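You operate a simulated robot arm through the tools that you are given. There is no shell and no other tool.

The job below is to be done with a simulated two-armed robot. You get a single attempt, and the scene is never put back.

Task
Switch the scanner off, wipe the smear off the white plate, switch on and test it with the white block.
Fine: Use the teal pad; one scan only; put pad and block back. Set down upright: teal pad. What is to be rubbed or washed off counts as gone when no trace of it is left.

The check looks at the end state, three seconds after you hand in, the way a careful person would. Anything else that was tipped, shoved, dropped, spilled or broken makes it a failure.

Robot
Two 7-joint arms with fingered hands on one trunk that stands fixed in place. Base frame: the origin is at the foot of the trunk, x ahead of it, y to its left, z up; the work surface is at about z = 800. Lengths are in mm, angles in degrees, forces in N, time in s.
The left shoulder is at [30, 136, 1205], the right one opposite. Each reaches about 1253 mm from its shoulder. Payload 5 kg a hand.
The TCP of each hand is the grasp point between the finger pads, 42 mm short of the fingertips. In the tool frame z runs along the fingers and y along their closing line. The gripper opens to 208 mm; its body begins 119 mm behind the TCP. The gripper is a hand of 4 fingers: y runs from the thumb to the fingers, the wrist lies at [0, 0, -332] in the tool frame.
Orientation is that of the tool frame in the base frame, as a unit quaternion [w, x, y, z]. With the fingers straight down and closing along the base's y, the tool's x points along the base's -x, its y along +y and its z along -z.

Tools
- The arms move only by the tool drive_tool. It takes "left_motion", "right_motion" or both (then of equal length, played together; a hand with none holds still); each is a list of rows, each a list of 2 entries, a list of its own where there are three numbers: the shift along the tool's x, y, z in mm, then the turn, a rotation vector about the tool's x, y, z in degrees. In form: [[[tx, ty, tz], [ax, ay, az]], ...]. A call has 1 to 20 rows; each row is the pose to reach, as a shift and turn from the pose commanded when the call began, along the tool's axes at that moment. Each row takes 0.2 s and may step no farther than 50 mm and 8.6 degrees from the row before; otherwise, the whole call is refused. A pose out of reach is approached as far as the arm can. The call stops where the force on the tool passes 90 N (or 10 N more than at its start, if that is more) or the arm is blocked; 0.2 s more then pass. In this call time passes only in rows, and 0.2 s behind the last. The reply holds the time, the measured pose of the TCP, the force on the tool along the base axes, the opening and the grip force, in the units named above and with some noise, with the torque about the TCP (base axes, N m) and any sound that the robot's microphone picked up.
- Cameras (640 x 400 px; columns grow to the right, rows downward): "scene" is now at [56.3, 15, 1942.9]; the picture's right is [0.09, -1.00, 0.00], its down [-0.75, -0.07, -0.66] and it looks along [0.65, 0.06, -0.76] (base axes); focal length 313 px, centre (320, 200). "left" rides on the left gripper at [-101, 0, -145] in its tool frame; the picture's right is [0.00, -1.00, 0.00], its down [0.82, 0.00, -0.57] and it looks along [0.57, 0.00, 0.82] (tool axes); focal length 261 px, centre (320, 200). "right" rides on the right gripper at [101, 0, -145] in its tool frame; the picture's right is [-0.01, 1.00, 0.00], its down [-0.82, 0.00, -0.57] and it looks along [-0.57, 0.00, 0.82] (tool axes); focal length 261 px, centre (320, 200). There is no depth. A picture from a camera that has moved, and an enlarged one, comes with that camera's place and axes in the base frame and with its lens. The place of the scene camera against the robot may be out by one fixed shift of up to 25 mm in any direction.
- grab_frame(camera): a new picture of that camera. The clock stands still meanwhile.
- move_column(by): moves the trunk up (or, below 0, down) by that many mm; the arms and the scene camera ride with it, the base frame stays. It gives what a move gives, with no picture.
- move_fingers(finger1, finger2, finger3, thumb_bend, hand): sets how far each is bent, from 0 (flat) to 1 (curled in); at 0.3 the hand is open as for a grip, at 0.7 the pads meet at the TCP. One left out holds its place. A second passes; each finger stops where it meets its share of the squeeze, and holds until it gets a number again. It is the only way to open and close the hand. It gives what a move gives, with no picture; readings hold the bend of each and the force on the fingers (four entries, about 0 where the hand has none), thumb and palm.
- turn_head(pan, tilt): turns the head with the scene camera to pan (to the left, within 143 degrees either way) and tilt (down, from -29 to 69), counted from straight ahead of the robot. It gives what a move gives.
- close_up(camera, box): a new picture of the part [left, top, right, bottom] of that camera's present view, enlarged. The clock stands still meanwhile.
- finish_job(): hands the job in; it is judged then, once.

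Nothing tells you positions but the pictures and the camera data. Unless the task says otherwise, let go and move clear before handing in.

The tools are called after ">>>" by a JSON object that holds its "fn" and its "kwargs". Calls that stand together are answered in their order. drive_tool: Moves the arms, as the interface text tells. Its arguments: {"type":"object","properties":{"left_motion":{"type":"array"},"right_motion":{"type":"array"}},"required":[]} The other tools are called the same way: move_column (by) moves the trunk up or down; move_fingers (finger1, finger2, finger3, thumb_bend, hand) moves the fingers one by one; turn_head (pan, tilt) turns the head that bears the scene camera; grab_frame (camera) takes a picture; close_up (camera, box) takes an enlarged picture of a part of a camera's view; finish_job () hands the job in.

At the start:

```text
time: 0.0
left_ee_pos: [705.3, 258.7, 1192.0]
left_orientation: [0.001, 0.0, 1.0, 0.0]
left_contact_force: [0.4, -0.8, 0.2]
left_moment: [0.0, 0.01, 0.0]
left_finger_gap: 207.9
left_grasp_force: 0.1
left_shape: jaw
left_bend: [0.3, 0.3, 0.3, 0.3]
left_finger forces: [0.0, 0.1, 0.1, 0.0, 0.1, 0.0]
right_ee_pos: [673.1, -324.1, 1156.8]
right_orientation: [0.0, 0.0, 1.0, 0.0]
right_contact_force: [0.4, 0.1, 0.0]
right_moment: [0.0, 0.02, 0.0]
right_finger_gap: 207.8
right_grasp_force: 0.0
right_shape: jaw
right_bend: [0.3, 0.3, 0.3, 0.3]
right_finger forces: [0.1, 0.0, 0.0, 0.0, 0.1, 0.1]
trunk travel left (down, up): [-225.0, 265.0]
head pan, tilt (commanded): [5.0, 49.1]
```

scene: 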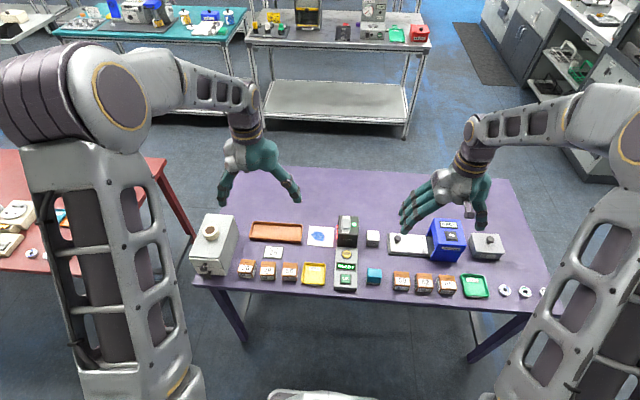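
right: 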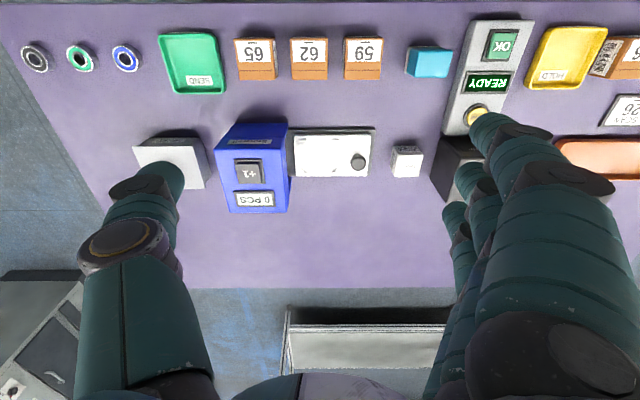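
left: 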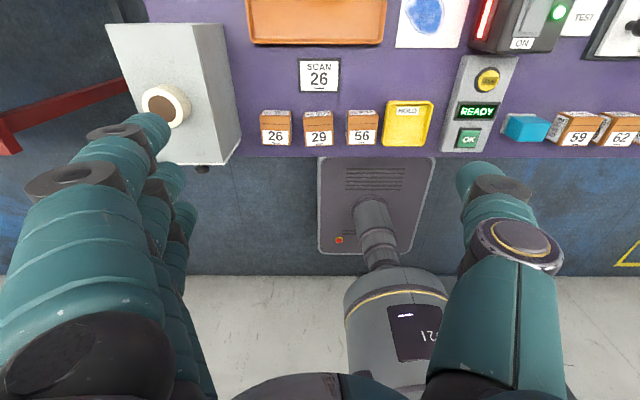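

I see a purple table with a row of items: a grey box with a knob, an orange tray, a white plate with a blue smear, a scanner-like device, a small white block, a teal cube and other things. I'll look closer before moving.

>>> {"fn": "close_up", "kwargs": {"camera": "scene", "box": [180, 190, 380, 315]}}

>>> {"fn": "close_up", "kwargs": {"camera": "scene", "box": [350, 190, 550, 315]}}

>>> {"fn": "close_up", "kwargs": {"camera": "left", "box": [380, 0, 640, 160]}}

>>> {"fn": "close_up", "kwargs": {"camera": "right", "box": [100, 0, 640, 220]}}

```text
3.20 times, centred on (280, 252) of scene
camera zoom: at [56.3, 15.0, 1942.9], right [0.09, -1.0, 0.0], down [-0.75, -0.07, -0.66], along [0.65, 0.06, -0.76], focal length 1001 px, centre (448, 32)
```

zoom: 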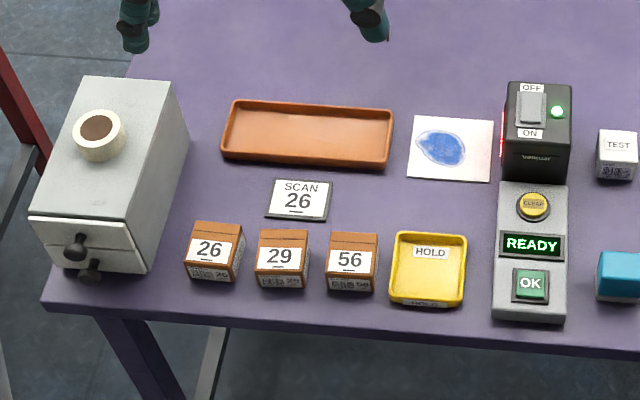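

```text
3.20 times, centred on (450, 252) of scene
camera zoom: at [56.3, 15.0, 1942.9], right [0.09, -1.0, 0.0], down [-0.75, -0.07, -0.66], along [0.65, 0.06, -0.76], focal length 1001 px, centre (-96, 32)
```

zoom: 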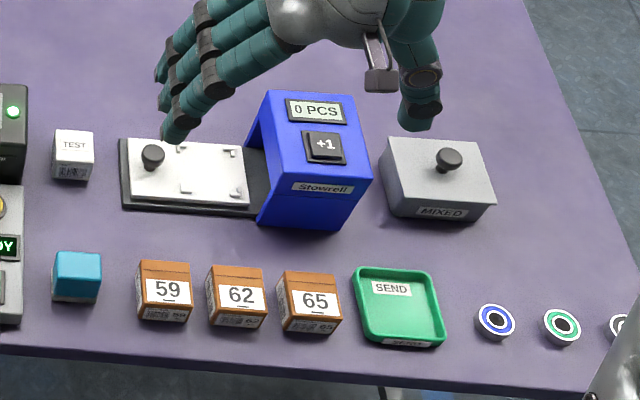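

```text
2.46 times, centred on (510, 80) of left
camera zoom: at [806.6, 259.0, 1337.5], right [0.0, -1.0, 0.0], down [-0.82, 0.0, 0.57], along [-0.57, 0.0, -0.82], focal length 642 px, centre (-148, 495)
```

zoom: 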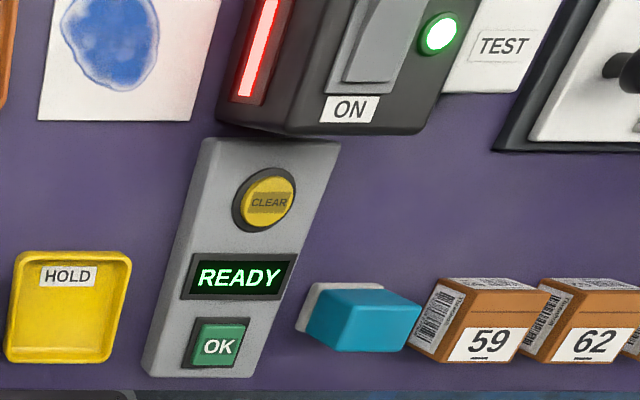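

```text
1.19 times, centred on (370, 110) of right
camera zoom: at [572.0, -323.4, 1302.2], right [0.01, 1.0, 0.0], down [0.82, 0.0, 0.57], along [0.57, 0.0, -0.82], focal length 309 px, centre (261, 307)
```

zoom: 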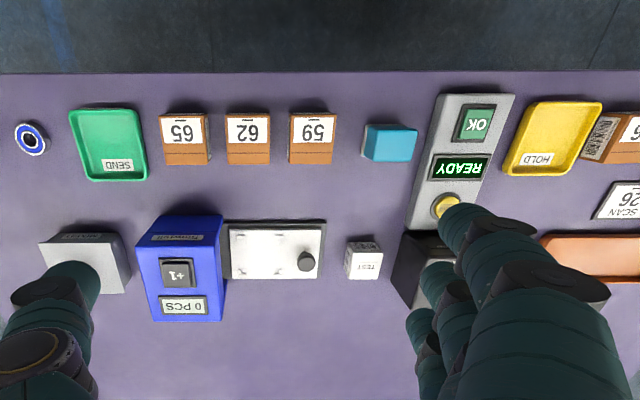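

The scanner is the black box with an OFF/ON rocker and a red window toward the white smeared plate. The teal pad lies near the front edge and the white TEST block sits right of the scanner. I'll zoom in for detail.

>>> {"fn": "close_up", "kwargs": {"camera": "scene", "box": [300, 205, 396, 265]}}

>>> {"fn": "close_up", "kwargs": {"camera": "scene", "box": [310, 240, 406, 300]}}

>>> {"fn": "close_up", "kwargs": {"camera": "right", "box": [370, 0, 530, 100]}}

>>> {"fn": "close_up", "kwargs": {"camera": "right", "box": [370, 100, 530, 200]}}

>>> {"fn": "close_up", "kwargs": {"camera": "left", "box": [380, 0, 540, 100]}}

```text
6.67 times, centred on (348, 235) of scene
camera zoom: at [56.3, 15.0, 1942.9], right [0.09, -1.0, 0.0], down [-0.75, -0.07, -0.66], along [0.65, 0.06, -0.76], focal length 2085 px, centre (133, -33)
```

zoom: 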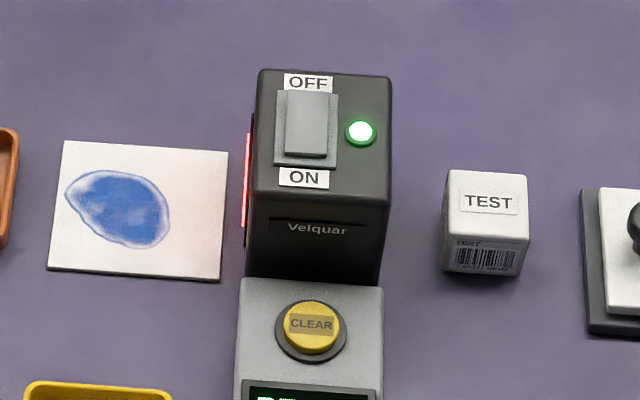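

```text
6.67 times, centred on (358, 270) of scene
camera zoom: at [56.3, 15.0, 1942.9], right [0.09, -1.0, 0.0], down [-0.75, -0.07, -0.66], along [0.65, 0.06, -0.76], focal length 2085 px, centre (67, -267)
```

zoom: 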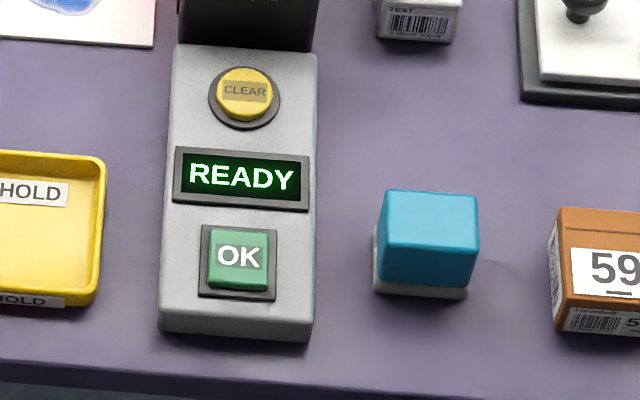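

```text
4.00 times, centred on (450, 50) of right
camera zoom: at [572.0, -323.4, 1302.2], right [0.01, 1.0, 0.0], down [0.82, 0.0, 0.57], along [0.57, 0.0, -0.82], focal length 1043 px, centre (-200, 800)
```

zoom: 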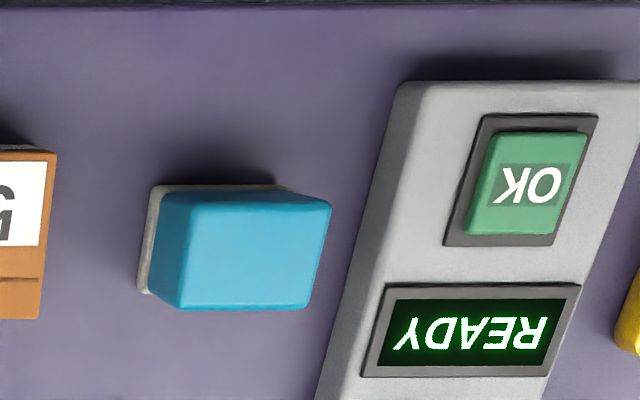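

```text
4.00 times, centred on (450, 150) of right
camera zoom: at [572.0, -323.4, 1302.2], right [0.01, 1.0, 0.0], down [0.82, 0.0, 0.57], along [0.57, 0.0, -0.82], focal length 1043 px, centre (-200, 400)
```

zoom: 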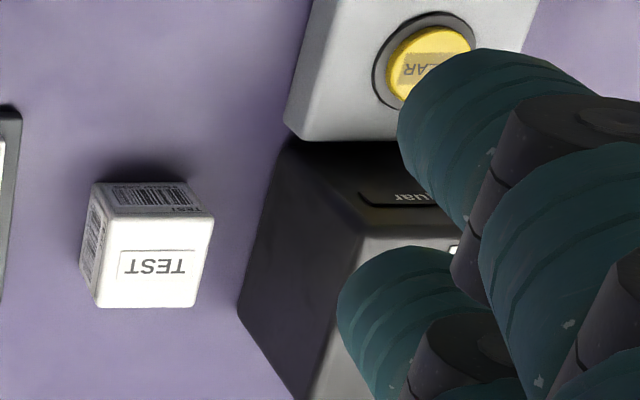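

```text
4.00 times, centred on (460, 50) of left
camera zoom: at [806.6, 259.0, 1337.5], right [0.0, -1.0, 0.0], down [-0.82, 0.0, 0.57], along [-0.57, 0.0, -0.82], focal length 1043 px, centre (-240, 800)
```

zoom: 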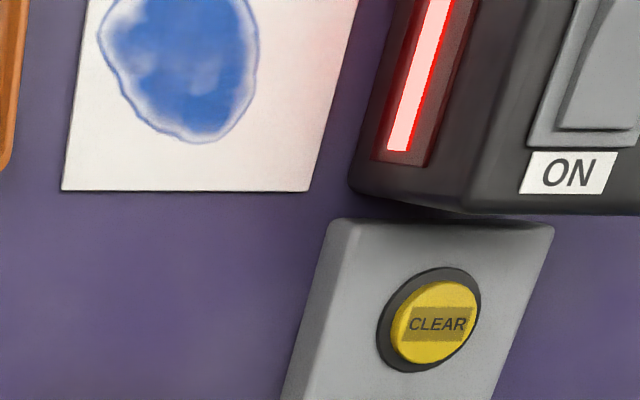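

The pad stands at about x 630, y −150, the scanner at about x 810, y −10, and the plate to its left. The TEST block has barcodes on several side faces. I'll move the left hand aside and bring the right hand's camera over the scanner to measure accurately.

>>> {"fn": "drive_tool", "kwargs": {"left_motion": [[[0, 20, 0], [0, 0, 0]], [[0, 40, 0], [0, 0, 0]], [[0, 60, 0], [0, 0, 0]], [[0, 80, 0], [0, 0, 0]], [[0, 100, 0], [0, 0, 0]], [[0, 120, 0], [0, 0, 0]], [[0, 140, 0], [0, 0, 0]]], "right_motion": [[[-10, 40, 0], [0, 0, 0]], [[-20, 80, 0], [0, 0, 0]], [[-30, 120, 0], [0, 0, 0]], [[-40, 160, 0], [0, 0, 0]], [[-50, 200, 0], [0, 0, 0]], [[-60, 240, 0], [0, 0, 0]], [[-70, 280, 0], [0, 0, 0]]]}}

>>> {"fn": "grab_frame", "kwargs": {"camera": "right"}}

>>> {"fn": "grab_frame", "kwargs": {"camera": "scene"}}

```text
time: 1.6
left_ee_pos: [706.5, 399.3, 1191.4]
left_orientation: [-0.001, 0.001, 1.0, 0.0]
left_contact_force: [-0.4, 1.3, 0.4]
left_moment: [-0.15, 0.08, -0.04]
left_finger_gap: 207.9
left_grasp_force: 0.1
left_shape: jaw
left_bend: [0.3, 0.3, 0.3, 0.3]
left_finger forces: [0.0, 0.0, 0.1, 0.0, 0.0, 0.0]
right_ee_pos: [742.5, -43.7, 1157.9]
right_orientation: [-0.001, 0.001, 1.0, -0.002]
right_contact_force: [0.2, 0.4, -1.2]
right_moment: [-0.01, 0.1, 0.0]
right_finger_gap: 208.0
right_grasp_force: 0.1
right_shape: jaw
right_bend: [0.3, 0.3, 0.3, 0.3]
right_finger forces: [0.0, 0.0, 0.0, 0.0, 0.0, 0.0]
trunk travel left (down, up): [-225.0, 265.0]
head pan, tilt (commanded): [5.0, 49.1]
```

```text
taken
camera right: at [642.8, -43.0, 1302.9], right [0.01, 1.0, 0.0], down [0.82, 0.0, 0.57], along [0.57, -0.01, -0.82], focal length 261 px, centre (320, 200)
```

right: 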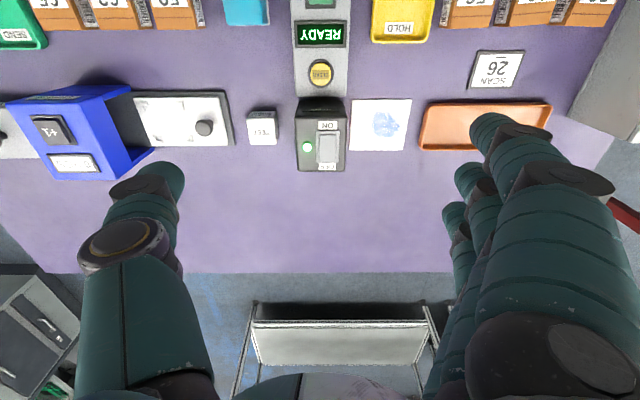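

```text
taken
camera scene: at [57.4, 17.4, 1942.8], right [0.09, -1.0, 0.0], down [-0.75, -0.07, -0.65], along [0.65, 0.06, -0.76], focal length 313 px, centre (320, 200)
```

scene: 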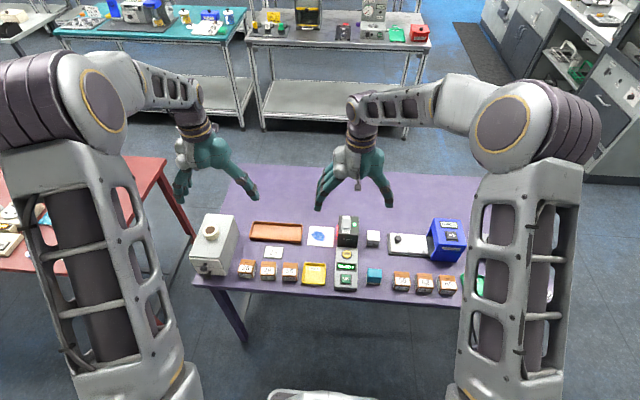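

The right camera now sees the scanner, plate, block and pad clearly. I'll enlarge the areas to measure positions.

>>> {"fn": "close_up", "kwargs": {"camera": "right", "box": [240, 80, 432, 200]}}

>>> {"fn": "close_up", "kwargs": {"camera": "right", "box": [200, 0, 360, 100]}}

>>> {"fn": "close_up", "kwargs": {"camera": "left", "box": [480, 0, 640, 100]}}

```text
3.33 times, centred on (336, 140) of right
camera zoom: at [642.8, -43.0, 1302.9], right [0.01, 1.0, 0.0], down [0.82, 0.0, 0.57], along [0.57, -0.01, -0.82], focal length 869 px, centre (267, 400)
```

zoom: 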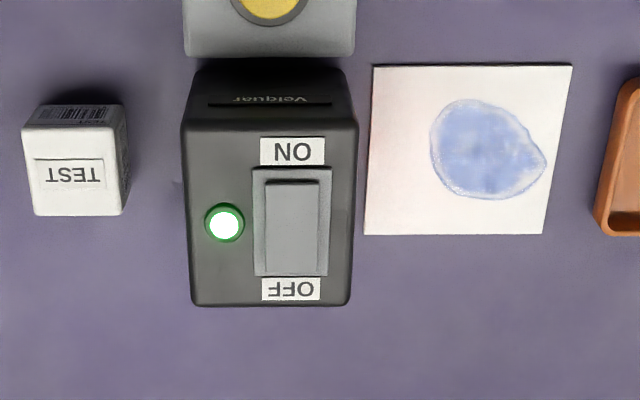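

```text
4.00 times, centred on (280, 50) of right
camera zoom: at [642.8, -43.0, 1302.9], right [0.01, 1.0, 0.0], down [0.82, 0.0, 0.57], along [0.57, -0.01, -0.82], focal length 1043 px, centre (480, 800)
```

zoom: 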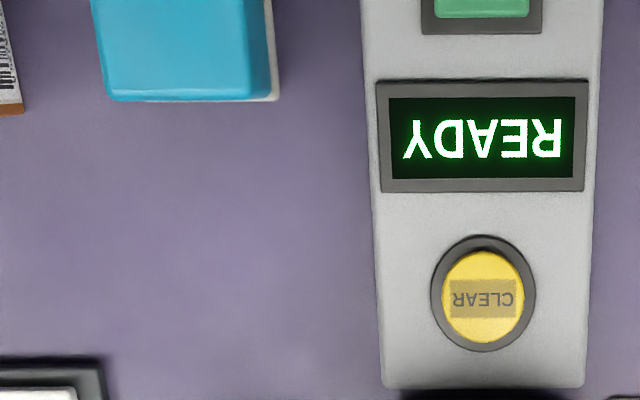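

```text
4.00 times, centred on (560, 50) of left
camera zoom: at [806.3, 399.7, 1335.3], right [0.0, -1.0, 0.0], down [-0.82, 0.0, 0.57], along [-0.57, 0.0, -0.82], focal length 1043 px, centre (-640, 800)
```

zoom: 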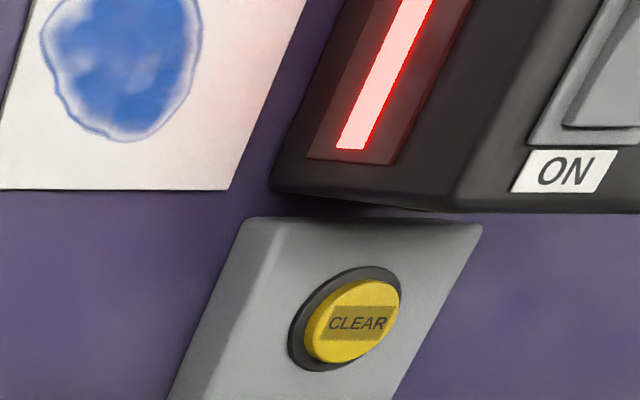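

Measured: plate x 768–867, y 12–122 (smear about x 784–846, y 48–118); scanner x 767–858, y −85…−5, top z≈911, rocker OFF end near (830, −32), ON end near (796, −32); block centre about (811, −150); pad centre about (632, −151). Next I turn the right hand a quarter turn (to grip along x) while moving it back right, and shape the left hand into a pointing finger.

>>> {"fn": "drive_tool", "kwargs": {"right_motion": [[[8, -9, 0], [0, 0, 8.2]], [[16, -18, 0], [0, 0, 16.4]], [[24, -27, 0], [0, 0, 24.6]], [[32, -36, 0], [0, 0, 32.8]], [[40, -45, 0], [0, 0, 41]], [[48, -54, 0], [0, 0, 49.2]], [[56, -63, 0], [0, 0, 57.4]], [[64, -72, 0], [0, 0, 65.6]], [[72, -81, 0], [0, 0, 73.8]], [[80, -90, 0], [0, 0, 82]], [[90, -107, 0], [0, 0, 90]]]}}

>>> {"fn": "move_fingers", "kwargs": {"hand": "left", "finger1": 1, "finger2": 0.45, "finger3": 1, "thumb_bend": 1}}

>>> {"fn": "grab_frame", "kwargs": {"camera": "left"}}

>>> {"fn": "grab_frame", "kwargs": {"camera": "right"}}

>>> {"fn": "grab_frame", "kwargs": {"camera": "scene"}}

```text
time: 4.0
left_ee_pos: [703.8, 396.3, 1194.4]
left_orientation: [0.0, 0.0, 1.0, 0.0]
left_contact_force: [0.1, -1.0, -0.1]
left_moment: [0.07, -0.06, 0.0]
left_finger_gap: 207.5
left_grasp_force: 0.0
left_shape: jaw
left_bend: [0.3, 0.3, 0.3, 0.3]
left_finger forces: [0.0, 0.1, 0.1, 0.0, 0.0, 0.0]
right_ee_pos: [651.7, -150.4, 1156.9]
right_orientation: [0.0, 0.708, 0.706, 0.0]
right_contact_force: [-0.9, -0.2, 0.1]
right_moment: [0.02, -0.04, -0.05]
right_finger_gap: 207.9
right_grasp_force: 0.0
right_shape: jaw
right_bend: [0.3, 0.3, 0.3, 0.3]
right_finger forces: [0.0, 0.0, 0.1, 0.1, 0.1, 0.0]
trunk travel left (down, up): [-225.0, 265.0]
head pan, tilt (commanded): [5.0, 49.1]
```

```text
time: 5.0
left_ee_pos: [704.3, 398.7, 1192.0]
left_orientation: [0.001, 0.0, 1.0, 0.0]
left_contact_force: [-0.8, 0.1, -0.2]
left_moment: [-0.01, 0.01, 0.01]
left_finger_gap: 72.2
left_grasp_force: 0.0
left_shape: fingers
left_bend: [1.0, 0.45, 1.0, 1.0]
left_finger forces: [0.1, 0.0, 0.1, 0.0, 0.0, 0.2]
right_ee_pos: [653.2, -148.6, 1157.9]
right_orientation: [0.0, 0.708, 0.707, 0.001]
right_contact_force: [-0.5, -0.3, -0.4]
right_moment: [-0.04, 0.0, -0.01]
right_finger_gap: 207.7
right_grasp_force: 0.1
right_shape: jaw
right_bend: [0.3, 0.3, 0.3, 0.3]
right_finger forces: [0.0, 0.1, 0.0, 0.0, 0.1, 0.0]
trunk travel left (down, up): [-225.0, 265.0]
head pan, tilt (commanded): [5.0, 49.1]
```

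```text
taken
camera left: at [805.2, 398.3, 1336.7], right [0.0, -1.0, 0.0], down [-0.82, 0.0, 0.57], along [-0.57, 0.0, -0.82], focal length 261 px, centre (320, 200)
```

left: 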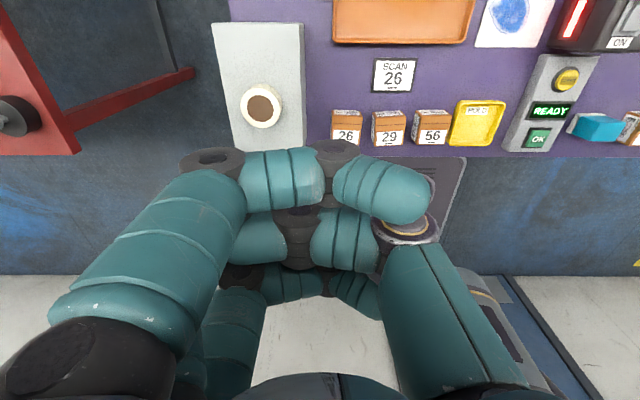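

```text
taken
camera right: at [653.7, -48.9, 1302.7], right [1.0, -0.01, 0.0], down [0.0, -0.82, 0.57], along [0.0, -0.57, -0.82], focal length 261 px, centre (320, 200)
```

right: 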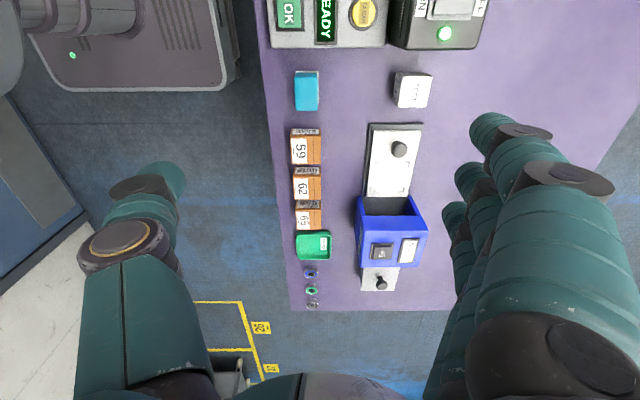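

```text
taken
camera scene: at [56.2, 15.0, 1942.9], right [0.09, -1.0, 0.0], down [-0.75, -0.07, -0.66], along [0.65, 0.06, -0.76], focal length 313 px, centre (320, 200)
```

scene: 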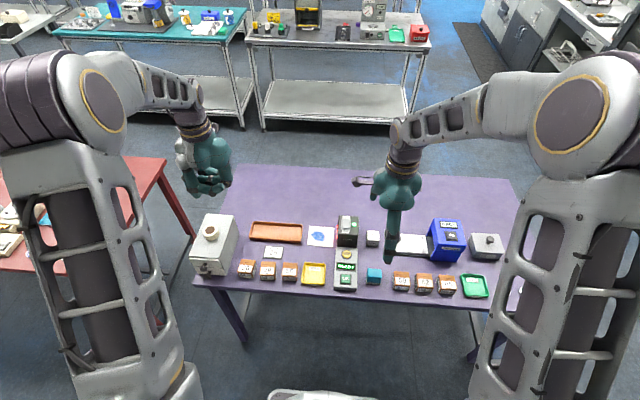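

The right hand turned fine and points fingers forward, thumb toward the robot. I'll zoom on the left hand to check the pointing shape.

>>> {"fn": "close_up", "kwargs": {"camera": "scene", "box": [150, 100, 262, 210]}}

>>> {"fn": "close_up", "kwargs": {"camera": "scene", "box": [330, 140, 474, 280]}}

>>> {"fn": "close_up", "kwargs": {"camera": "left", "box": [160, 120, 480, 340]}}

```text
3.64 times, centred on (206, 155) of scene
camera zoom: at [56.2, 15.0, 1942.9], right [0.09, -1.0, 0.0], down [-0.75, -0.07, -0.66], along [0.65, 0.06, -0.76], focal length 1137 px, centre (734, 364)
```

zoom: 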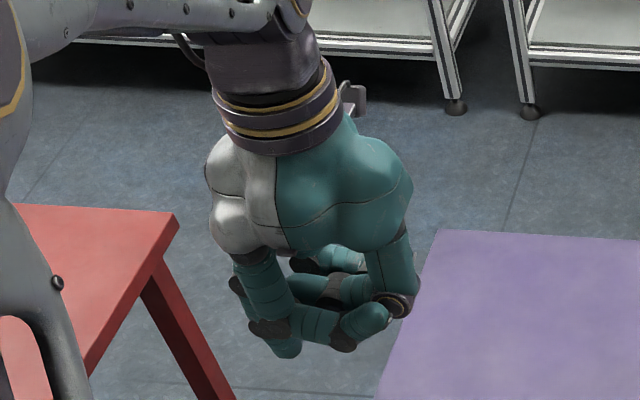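

```text
2.86 times, centred on (402, 210) of scene
camera zoom: at [56.2, 15.0, 1942.9], right [0.09, -1.0, 0.0], down [-0.75, -0.07, -0.66], along [0.65, 0.06, -0.76], focal length 894 px, centre (86, 171)
```

zoom: 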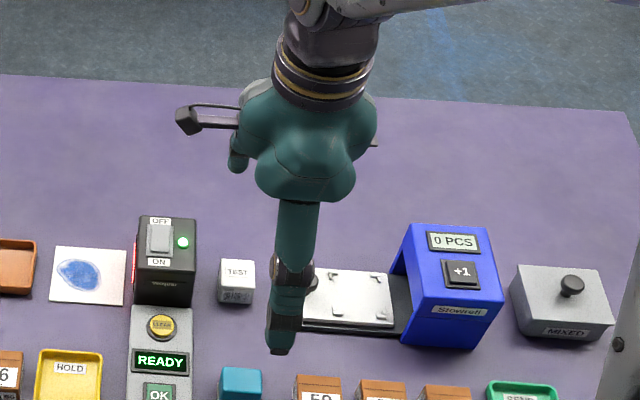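

```text
1.82 times, centred on (320, 230) of left
camera zoom: at [805.2, 398.3, 1336.7], right [0.0, -1.0, 0.0], down [-0.82, 0.0, 0.57], along [-0.57, 0.0, -0.82], focal length 474 px, centre (320, 146)
```

zoom: 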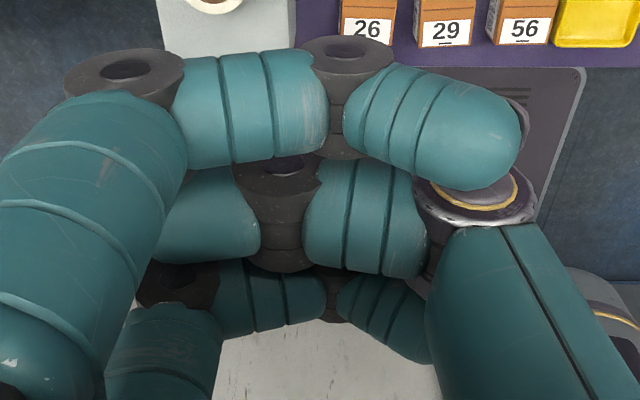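

The middle finger at 0.45 barely protrudes. I'll straighten it further to see whether it makes a clean poker.

>>> {"fn": "move_fingers", "kwargs": {"hand": "left", "finger2": 0.15}}

>>> {"fn": "grab_frame", "kwargs": {"camera": "left"}}

>>> {"fn": "close_up", "kwargs": {"camera": "scene", "box": [150, 100, 262, 210]}}

```text
time: 6.0
left_ee_pos: [704.0, 397.2, 1192.5]
left_orientation: [0.001, 0.0, 1.0, 0.0]
left_contact_force: [-0.4, 0.5, -0.4]
left_moment: [0.01, 0.0, 0.01]
left_finger_gap: 72.1
left_grasp_force: 0.0
left_shape: fingers
left_bend: [1.0, 0.15, 1.0, 1.0]
left_finger forces: [0.0, 0.0, 0.1, 0.1, 0.0, 0.1]
right_ee_pos: [653.5, -149.8, 1156.9]
right_orientation: [0.0, 0.707, 0.707, 0.0]
right_contact_force: [0.4, 1.1, 0.2]
right_moment: [0.01, 0.0, 0.0]
right_finger_gap: 208.1
right_grasp_force: 0.0
right_shape: jaw
right_bend: [0.3, 0.3, 0.3, 0.3]
right_finger forces: [0.1, 0.0, 0.1, 0.1, 0.1, 0.0]
trunk travel left (down, up): [-225.0, 265.0]
head pan, tilt (commanded): [5.0, 49.1]
```

```text
taken
camera left: at [805.3, 398.4, 1336.6], right [0.0, -1.0, 0.0], down [-0.82, 0.0, 0.57], along [-0.57, 0.0, -0.82], focal length 261 px, centre (320, 200)
```

left: 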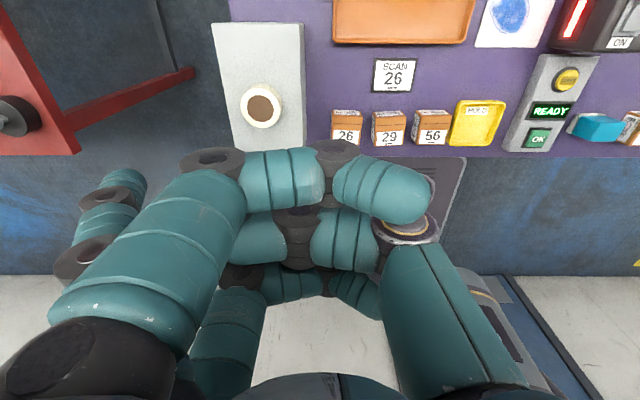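

```text
3.64 times, centred on (206, 155) of scene
camera zoom: at [56.3, 15.1, 1942.9], right [0.09, -1.0, 0.0], down [-0.75, -0.07, -0.66], along [0.65, 0.06, -0.76], focal length 1137 px, centre (734, 364)
```

zoom: 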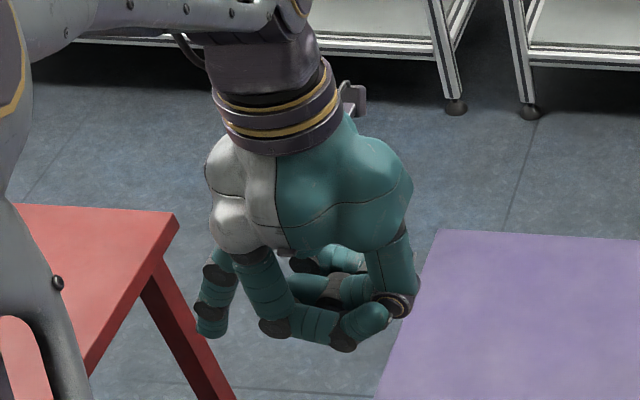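

At 0.45 the middle finger's tip sits roughly 75 mm to the finger side and ~20 mm below the TCP, well below the curled fingers. I'll use that shape on the right hand, whose orientation suits the switch, and check the tip's position.

>>> {"fn": "move_fingers", "kwargs": {"hand": "right", "finger1": 1, "finger2": 0.45, "finger3": 1, "thumb_bend": 1}}

>>> {"fn": "grab_frame", "kwargs": {"camera": "right"}}

>>> {"fn": "close_up", "kwargs": {"camera": "scene", "box": [340, 140, 452, 250]}}

>>> {"fn": "grab_frame", "kwargs": {"camera": "left"}}

```text
time: 7.0
left_ee_pos: [705.8, 398.1, 1192.4]
left_orientation: [0.001, -0.001, 1.0, 0.0]
left_contact_force: [-0.9, -0.6, 0.0]
left_moment: [0.01, -0.03, -0.02]
left_finger_gap: 72.0
left_grasp_force: 0.0
left_shape: fingers
left_bend: [1.0, 0.15, 1.0, 1.0]
left_finger forces: [0.0, 0.0, 0.0, 0.1, 0.0, 0.0]
right_ee_pos: [653.2, -149.6, 1157.3]
right_orientation: [0.0, 0.707, 0.707, 0.0]
right_contact_force: [0.1, 0.1, -0.1]
right_moment: [-0.01, 0.02, 0.0]
right_finger_gap: 72.1
right_grasp_force: 0.1
right_shape: fingers
right_bend: [1.0, 0.45, 1.0, 1.0]
right_finger forces: [0.0, 0.1, 0.1, 0.1, 0.1, 0.0]
trunk travel left (down, up): [-225.0, 265.0]
head pan, tilt (commanded): [5.0, 49.1]
```

```text
taken
camera right: at [653.8, -48.8, 1302.7], right [1.0, -0.01, 0.0], down [0.0, -0.82, 0.57], along [0.0, -0.57, -0.82], focal length 261 px, centre (320, 200)
```

right: 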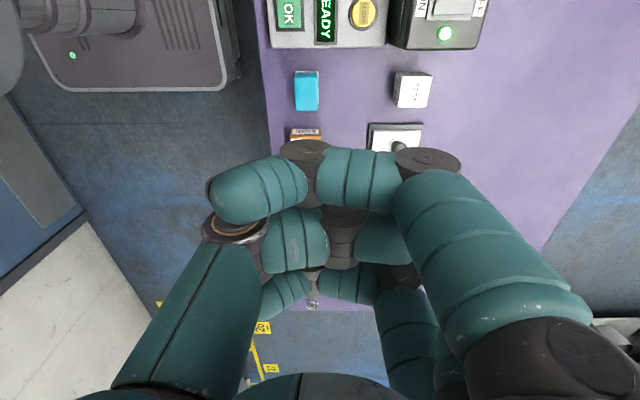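

```text
3.64 times, centred on (396, 195) of scene
camera zoom: at [56.3, 15.1, 1942.9], right [0.09, -1.0, 0.0], down [-0.75, -0.07, -0.66], along [0.65, 0.06, -0.76], focal length 1137 px, centre (44, 218)
```

zoom: 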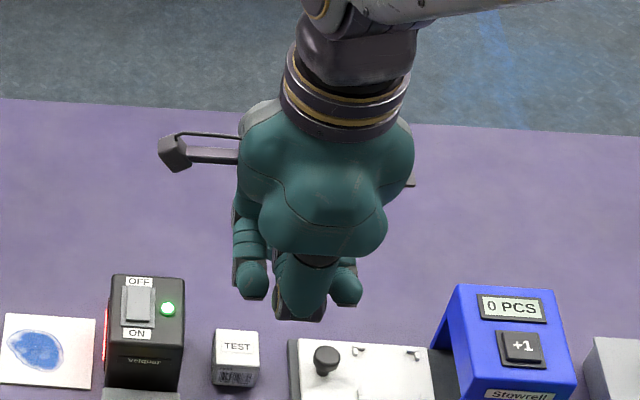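

```text
taken
camera left: at [805.3, 398.4, 1336.6], right [0.0, -1.0, 0.0], down [-0.82, 0.0, 0.57], along [-0.57, 0.0, -0.82], focal length 261 px, centre (320, 200)
```

left: 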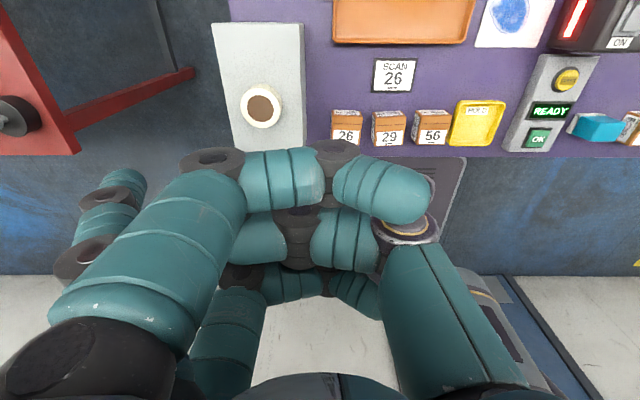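

The nearest finger hides the poking finger from the hand's own camera, so I'll use the camera-side finger instead. I'll also tilt the left hand to give a side view of the scanner.

>>> {"fn": "drive_tool", "kwargs": {"left_motion": [[[-15, -9, 3], [6.4, 0, 0]], [[-30, -18, 6], [12.8, 0, 0]], [[-45, -27, 9], [19.2, 0, 0]], [[-60, -36, 12], [25.6, 0, 0]], [[-75, -45, 16], [32, 0, 0]], [[-90, -54, 20], [38.4, 0, 0]], [[-105, -60, 24], [45, 0, 0]]]}}

>>> {"fn": "move_fingers", "kwargs": {"hand": "right", "finger1": 0.45, "finger2": 1}}

>>> {"fn": "grab_frame", "kwargs": {"camera": "right"}}

>>> {"fn": "grab_frame", "kwargs": {"camera": "left"}}

>>> {"fn": "close_up", "kwargs": {"camera": "scene", "box": [340, 140, 452, 250]}}

```text
time: 8.6
left_ee_pos: [811.6, 339.4, 1168.7]
left_orientation: [0.0, 0.0, 0.924, -0.384]
left_contact_force: [0.8, 1.0, 1.1]
left_moment: [-0.06, 0.1, -0.07]
left_finger_gap: 72.1
left_grasp_force: 0.0
left_shape: fingers
left_bend: [1.0, 0.15, 1.0, 1.0]
left_finger forces: [0.0, 0.0, 0.1, 0.1, 0.0, 0.0]
right_ee_pos: [654.1, -149.1, 1157.6]
right_orientation: [0.0, 0.707, 0.707, 0.0]
right_contact_force: [0.1, 0.9, -0.6]
right_moment: [-0.12, 0.12, 0.01]
right_finger_gap: 72.1
right_grasp_force: 0.1
right_shape: fingers
right_bend: [1.0, 0.45, 1.0, 1.0]
right_finger forces: [0.0, 0.1, 0.1, 0.1, 0.1, 0.0]
trunk travel left (down, up): [-225.0, 265.0]
head pan, tilt (commanded): [5.0, 49.1]
```

```text
time: 9.6
left_ee_pos: [810.6, 338.8, 1169.5]
left_orientation: [0.0, 0.0, 0.924, -0.383]
left_contact_force: [-0.7, 0.7, -1.0]
left_moment: [0.01, 0.0, -0.04]
left_finger_gap: 72.2
left_grasp_force: 0.1
left_shape: fingers
left_bend: [1.0, 0.15, 1.0, 1.0]
left_finger forces: [0.1, 0.1, 0.0, 0.0, 0.0, 0.0]
right_ee_pos: [652.8, -149.5, 1156.9]
right_orientation: [0.0, 0.707, 0.708, 0.0]
right_contact_force: [0.2, -0.3, 0.9]
right_moment: [-0.01, -0.02, -0.02]
right_finger_gap: 83.1
right_grasp_force: 0.1
right_shape: fingers
right_bend: [0.45, 0.94, 1.0, 1.0]
right_finger forces: [0.0, 0.0, 0.0, 0.0, 0.0, 0.0]
trunk travel left (down, up): [-225.0, 265.0]
head pan, tilt (commanded): [5.0, 49.1]
```

```text
taken
camera right: at [654.0, -48.6, 1302.6], right [1.0, -0.01, 0.0], down [0.0, -0.82, 0.57], along [0.0, -0.57, -0.82], focal length 261 px, centre (320, 200)
```

right: 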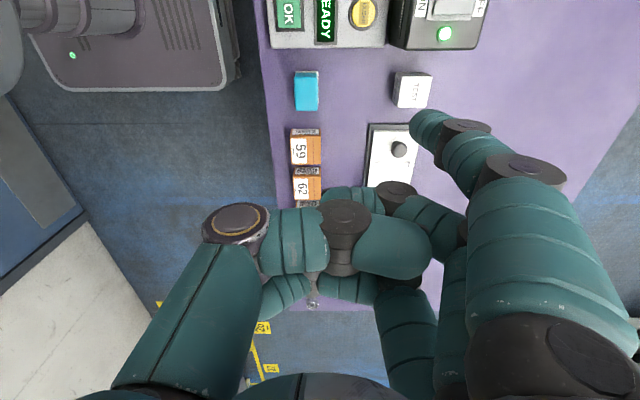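

```text
taken
camera left: at [911.2, 441.6, 1271.2], right [0.0, -0.71, 0.71], down [-0.82, 0.4, 0.41], along [-0.57, -0.58, -0.58], focal length 261 px, centre (320, 200)
```

left: 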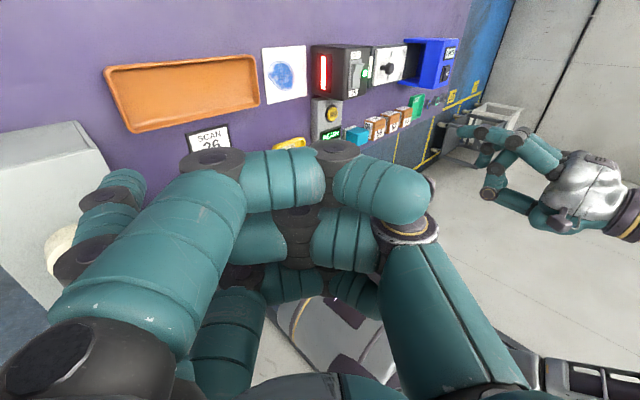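

```text
3.64 times, centred on (396, 195) of scene
camera zoom: at [56.5, 15.3, 1942.9], right [0.09, -1.0, 0.0], down [-0.75, -0.07, -0.65], along [0.65, 0.06, -0.76], focal length 1137 px, centre (44, 218)
```

zoom: 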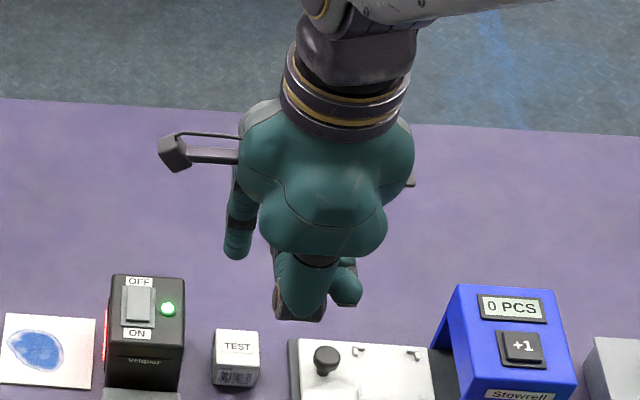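

The left camera now gives a good side view of scanner, plate and right hand. I'll zoom there to triangulate the fingertip.

>>> {"fn": "close_up", "kwargs": {"camera": "left", "box": [430, 100, 590, 200]}}

>>> {"fn": "close_up", "kwargs": {"camera": "right", "box": [360, 80, 520, 180]}}

>>> {"fn": "close_up", "kwargs": {"camera": "left", "box": [250, 20, 410, 120]}}

```text
4.00 times, centred on (510, 150) of left
camera zoom: at [911.2, 441.6, 1271.2], right [0.0, -0.71, 0.71], down [-0.82, 0.4, 0.41], along [-0.57, -0.58, -0.58], focal length 1043 px, centre (-440, 400)
```

zoom: 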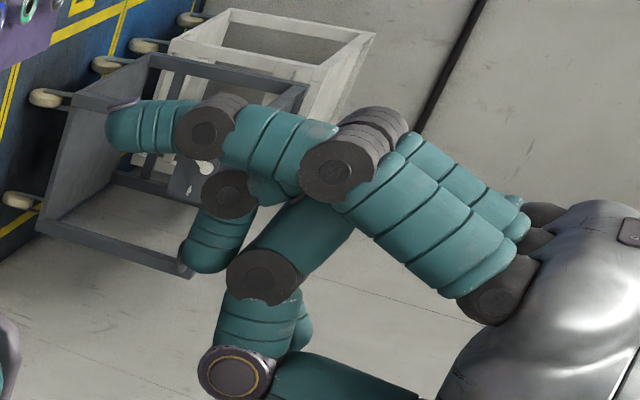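

```text
4.00 times, centred on (440, 130) of right
camera zoom: at [654.0, -48.6, 1302.6], right [1.0, -0.01, 0.0], down [0.0, -0.82, 0.57], along [0.0, -0.57, -0.82], focal length 1043 px, centre (-160, 480)
```

zoom: 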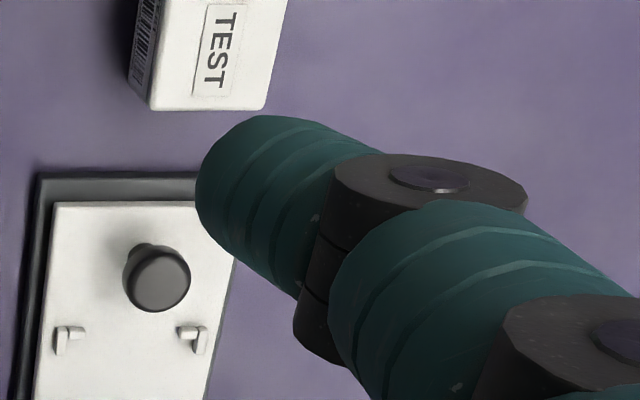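

```text
4.00 times, centred on (330, 70) of left
camera zoom: at [911.2, 441.6, 1271.2], right [0.0, -0.71, 0.71], down [-0.82, 0.4, 0.41], along [-0.57, -0.58, -0.58], focal length 1043 px, centre (280, 720)
```

zoom: 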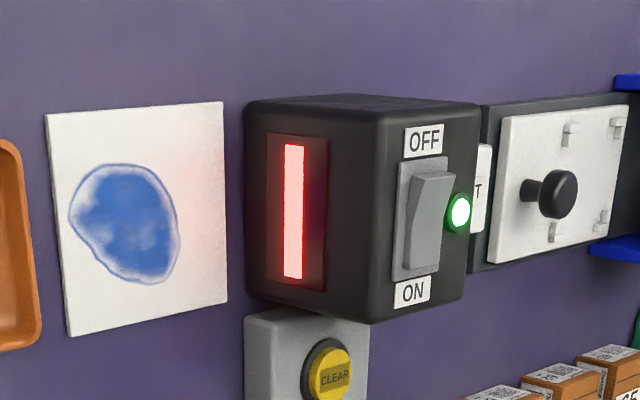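

The switch's OFF end is raised (ON is pressed in). The poking fingertip is about 71 mm ahead, 38 mm left and ~52 mm below the TCP, so I'll hover it above the OFF end at (829, −32).

>>> {"fn": "drive_tool", "kwargs": {"right_motion": [[[16, 21, 25], [0, 0, 0]], [[32, 42, 50], [0, 0, 0]], [[48, 63, 75], [0, 0, 0]], [[64, 84, 101], [0, 0, 0]], [[79, 105, 127], [0, 0, 0]]]}}

>>> {"fn": "close_up", "kwargs": {"camera": "left", "box": [270, 0, 430, 100]}}

>>> {"fn": "close_up", "kwargs": {"camera": "right", "box": [280, 0, 440, 100]}}

>>> {"fn": "grab_frame", "kwargs": {"camera": "right"}}

```text
time: 10.8
left_ee_pos: [812.1, 337.4, 1168.4]
left_orientation: [0.0, 0.0, 0.924, -0.383]
left_contact_force: [0.4, 0.6, -0.3]
left_moment: [-0.11, 0.05, -0.07]
left_finger_gap: 72.3
left_grasp_force: 0.1
left_shape: fingers
left_bend: [1.0, 0.15, 1.0, 1.0]
left_finger forces: [0.1, 0.0, 0.0, 0.1, 0.0, 0.0]
right_ee_pos: [758.0, -71.1, 1029.9]
right_orientation: [0.0, 0.708, 0.707, -0.001]
right_contact_force: [1.3, 0.6, -0.5]
right_moment: [0.0, 0.14, 0.0]
right_finger_gap: 83.4
right_grasp_force: 0.0
right_shape: fingers
right_bend: [0.45, 0.95, 1.0, 1.0]
right_finger forces: [0.0, 0.0, 0.1, 0.0, 0.0, 0.0]
trunk travel left (down, up): [-225.0, 265.0]
head pan, tilt (commanded): [5.0, 49.1]
```

```text
4.00 times, centred on (350, 50) of left
camera zoom: at [912.4, 441.4, 1269.9], right [0.01, -0.71, 0.71], down [-0.82, 0.4, 0.41], along [-0.57, -0.58, -0.58], focal length 1043 px, centre (200, 800)
```

zoom: 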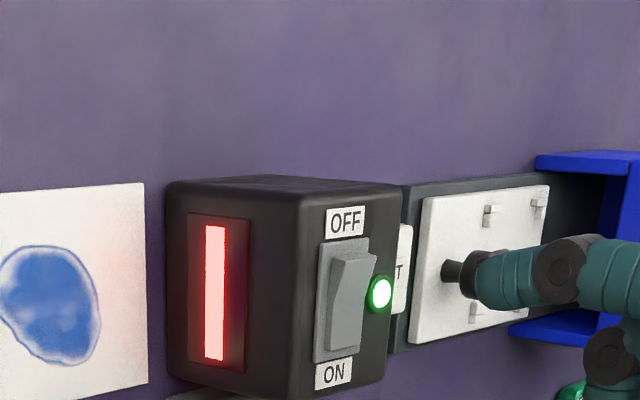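

```text
4.00 times, centred on (360, 50) of right
camera zoom: at [758.5, 29.3, 1177.0], right [1.0, -0.01, 0.0], down [0.0, -0.82, 0.57], along [0.0, -0.57, -0.82], focal length 1043 px, centre (160, 800)
```

zoom: 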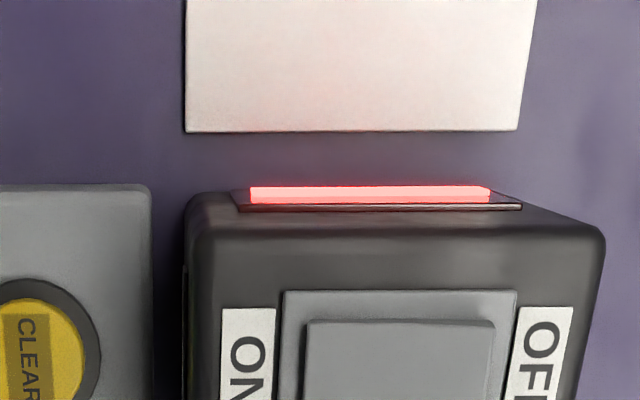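

```text
taken
camera right: at [758.5, 29.3, 1177.0], right [1.0, -0.01, 0.0], down [0.0, -0.82, 0.57], along [0.0, -0.57, -0.82], focal length 261 px, centre (320, 200)
```

right: 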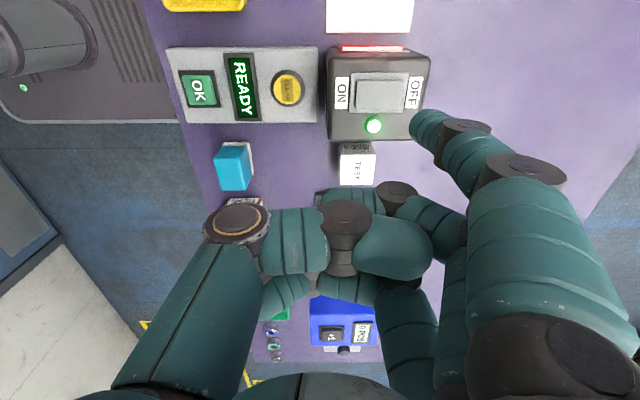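

The tip is hovering right above the OFF half of the rocker. I'll descend to just above it.

>>> {"fn": "drive_tool", "kwargs": {"right_motion": [[[0, 0, 15], [0, 0, 0]], [[0, 0, 30], [0, 0, 0]], [[0, 0, 40], [0, 0, 0]], [[0, 0, 46], [0, 0, 0]]]}}

>>> {"fn": "close_up", "kwargs": {"camera": "left", "box": [270, 0, 430, 100]}}

>>> {"fn": "close_up", "kwargs": {"camera": "right", "box": [320, 50, 480, 150]}}

```text
time: 11.8
left_ee_pos: [810.0, 338.6, 1169.4]
left_orientation: [-0.001, 0.0, 0.924, -0.382]
left_contact_force: [0.1, 0.4, 0.6]
left_moment: [-0.02, 0.0, 0.02]
left_finger_gap: 72.2
left_grasp_force: 0.0
left_shape: fingers
left_bend: [1.0, 0.15, 1.0, 1.0]
left_finger forces: [0.1, 0.1, 0.0, 0.0, 0.0, 0.0]
right_ee_pos: [757.9, -71.7, 985.4]
right_orientation: [-0.002, 0.708, 0.706, 0.0]
right_contact_force: [0.7, 0.3, -0.6]
right_moment: [0.0, 0.0, -0.04]
right_finger_gap: 83.3
right_grasp_force: 0.0
right_shape: fingers
right_bend: [0.45, 0.95, 1.0, 1.0]
right_finger forces: [0.1, 0.1, 0.1, 0.0, 0.0, 0.0]
trunk travel left (down, up): [-225.0, 265.0]
head pan, tilt (commanded): [5.0, 49.1]
```

```text
4.00 times, centred on (350, 50) of left
camera zoom: at [911.2, 441.6, 1271.1], right [0.0, -0.71, 0.71], down [-0.82, 0.4, 0.41], along [-0.57, -0.58, -0.58], focal length 1043 px, centre (200, 800)
```

zoom: 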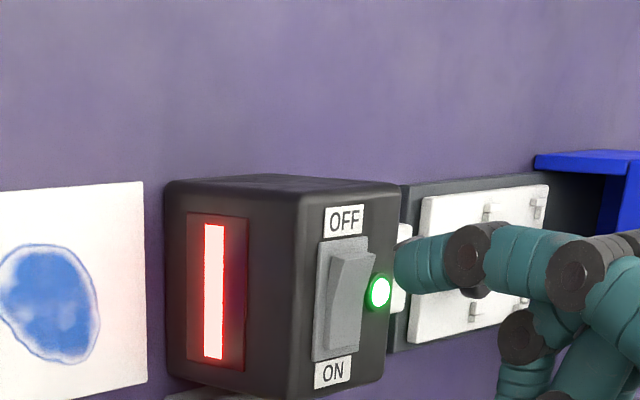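

```text
4.00 times, centred on (400, 100) of right
camera zoom: at [759.1, 29.0, 1130.8], right [1.0, -0.01, 0.0], down [0.0, -0.82, 0.57], along [0.0, -0.57, -0.82], focal length 1043 px, centre (0, 600)
```

zoom: 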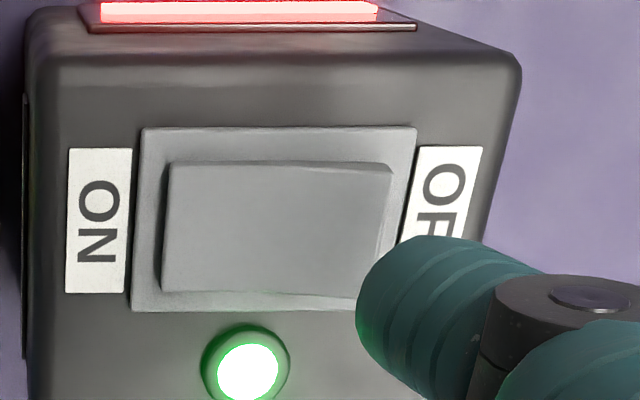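

Refined triangulation puts the tip centre at about (833, −37, 938). I'll shift 4 mm back and 3 mm left, then lower in small steps.

>>> {"fn": "drive_tool", "kwargs": {"right_motion": [[[3, -4, 0], [0, 0, 0]], [[3, -4, 4], [0, 0, 0]], [[3, -4, 8], [0, 0, 0]]]}}

>>> {"fn": "close_up", "kwargs": {"camera": "left", "box": [290, 20, 418, 100]}}

>>> {"fn": "close_up", "kwargs": {"camera": "right", "box": [320, 50, 480, 150]}}

```text
time: 12.6
left_ee_pos: [810.7, 339.2, 1170.1]
left_orientation: [-0.001, 0.0, 0.924, -0.382]
left_contact_force: [-0.5, 0.3, 0.0]
left_moment: [-0.03, 0.0, 0.02]
left_finger_gap: 72.2
left_grasp_force: 0.1
left_shape: fingers
left_bend: [1.0, 0.15, 1.0, 1.0]
left_finger forces: [0.0, 0.0, 0.0, 0.0, 0.1, 0.0]
right_ee_pos: [754.5, -67.9, 977.2]
right_orientation: [0.0, 0.707, 0.707, 0.001]
right_contact_force: [0.9, 0.3, 0.2]
right_moment: [0.02, 0.03, 0.03]
right_finger_gap: 83.4
right_grasp_force: 0.0
right_shape: fingers
right_bend: [0.45, 0.95, 1.0, 1.0]
right_finger forces: [0.0, 0.0, 0.0, 0.1, 0.1, 0.0]
trunk travel left (down, up): [-225.0, 265.0]
head pan, tilt (commanded): [5.0, 49.1]
```

```text
5.00 times, centred on (354, 60) of left
camera zoom: at [911.1, 441.6, 1271.2], right [0.0, -0.71, 0.71], down [-0.82, 0.4, 0.41], along [-0.57, -0.58, -0.58], focal length 1303 px, centre (150, 900)
```

zoom: 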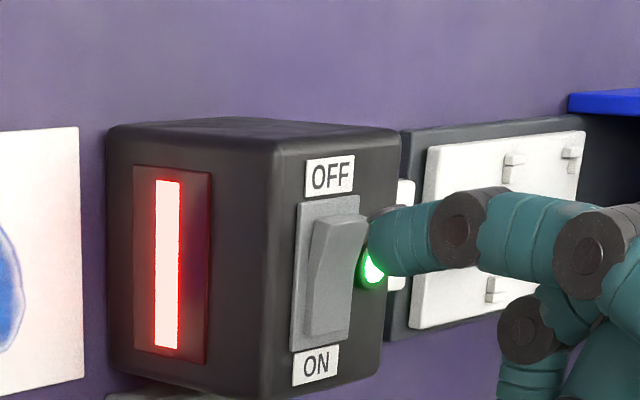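

```text
4.00 times, centred on (400, 100) of right
camera zoom: at [755.1, 32.4, 1122.3], right [1.0, -0.01, 0.0], down [0.0, -0.82, 0.57], along [0.0, -0.57, -0.82], focal length 1043 px, centre (0, 600)
```

zoom: 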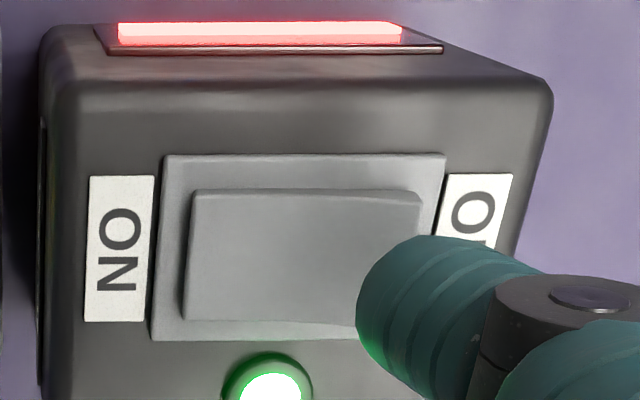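

The tip is about to touch the OFF half. I'll lower in small steps and watch the force and LED.

>>> {"fn": "drive_tool", "kwargs": {"right_motion": [[[0, 0, 3], [0, 0, 0]], [[0, 0, 6], [0, 0, 0]]]}}

>>> {"fn": "close_up", "kwargs": {"camera": "right", "box": [320, 50, 480, 150]}}

>>> {"fn": "close_up", "kwargs": {"camera": "left", "box": [290, 20, 418, 100]}}

```text
time: 13.2
left_ee_pos: [810.6, 338.7, 1170.3]
left_orientation: [0.0, 0.0, 0.924, -0.382]
left_contact_force: [0.2, 0.2, 0.4]
left_moment: [-0.03, 0.0, 0.03]
left_finger_gap: 72.2
left_grasp_force: 0.0
left_shape: fingers
left_bend: [1.0, 0.15, 1.0, 1.0]
left_finger forces: [0.0, 0.0, 0.0, 0.0, 0.1, 0.0]
right_ee_pos: [753.5, -68.4, 969.0]
right_orientation: [0.0, 0.707, 0.708, -0.001]
right_contact_force: [-1.2, 0.2, 0.0]
right_moment: [0.0, 0.01, -0.01]
right_finger_gap: 83.3
right_grasp_force: 0.0
right_shape: fingers
right_bend: [0.45, 0.95, 1.0, 1.0]
right_finger forces: [0.1, 0.0, 0.0, 0.0, 0.0, 0.1]
trunk travel left (down, up): [-225.0, 265.0]
head pan, tilt (commanded): [5.0, 49.1]
```

```text
4.00 times, centred on (400, 100) of right
camera zoom: at [755.3, 33.2, 1115.0], right [1.0, -0.01, 0.0], down [0.0, -0.82, 0.57], along [0.0, -0.57, -0.82], focal length 1043 px, centre (0, 600)
```

zoom: 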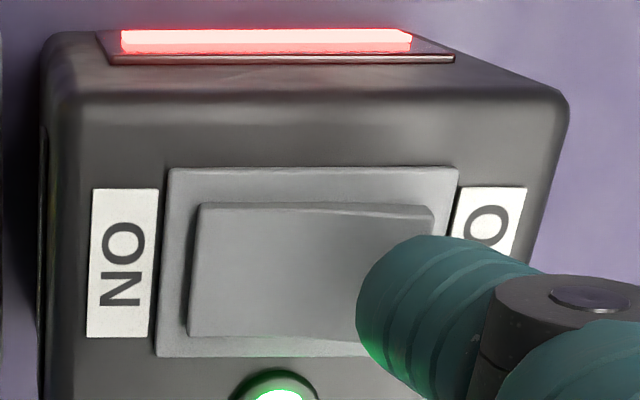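

```text
5.00 times, centred on (354, 60) of left
camera zoom: at [911.1, 441.5, 1271.3], right [0.0, -0.71, 0.71], down [-0.82, 0.4, 0.41], along [-0.57, -0.58, -0.58], focal length 1303 px, centre (150, 900)
```

zoom: 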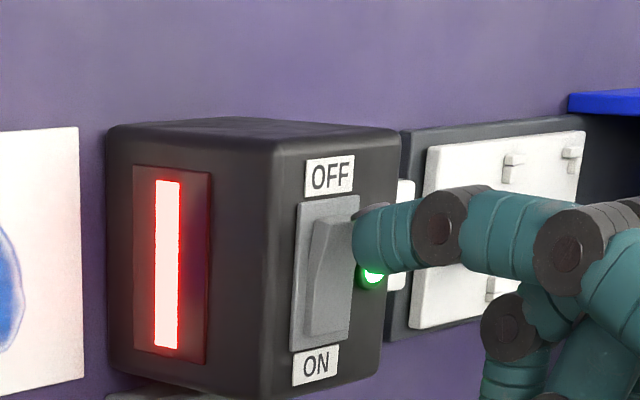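

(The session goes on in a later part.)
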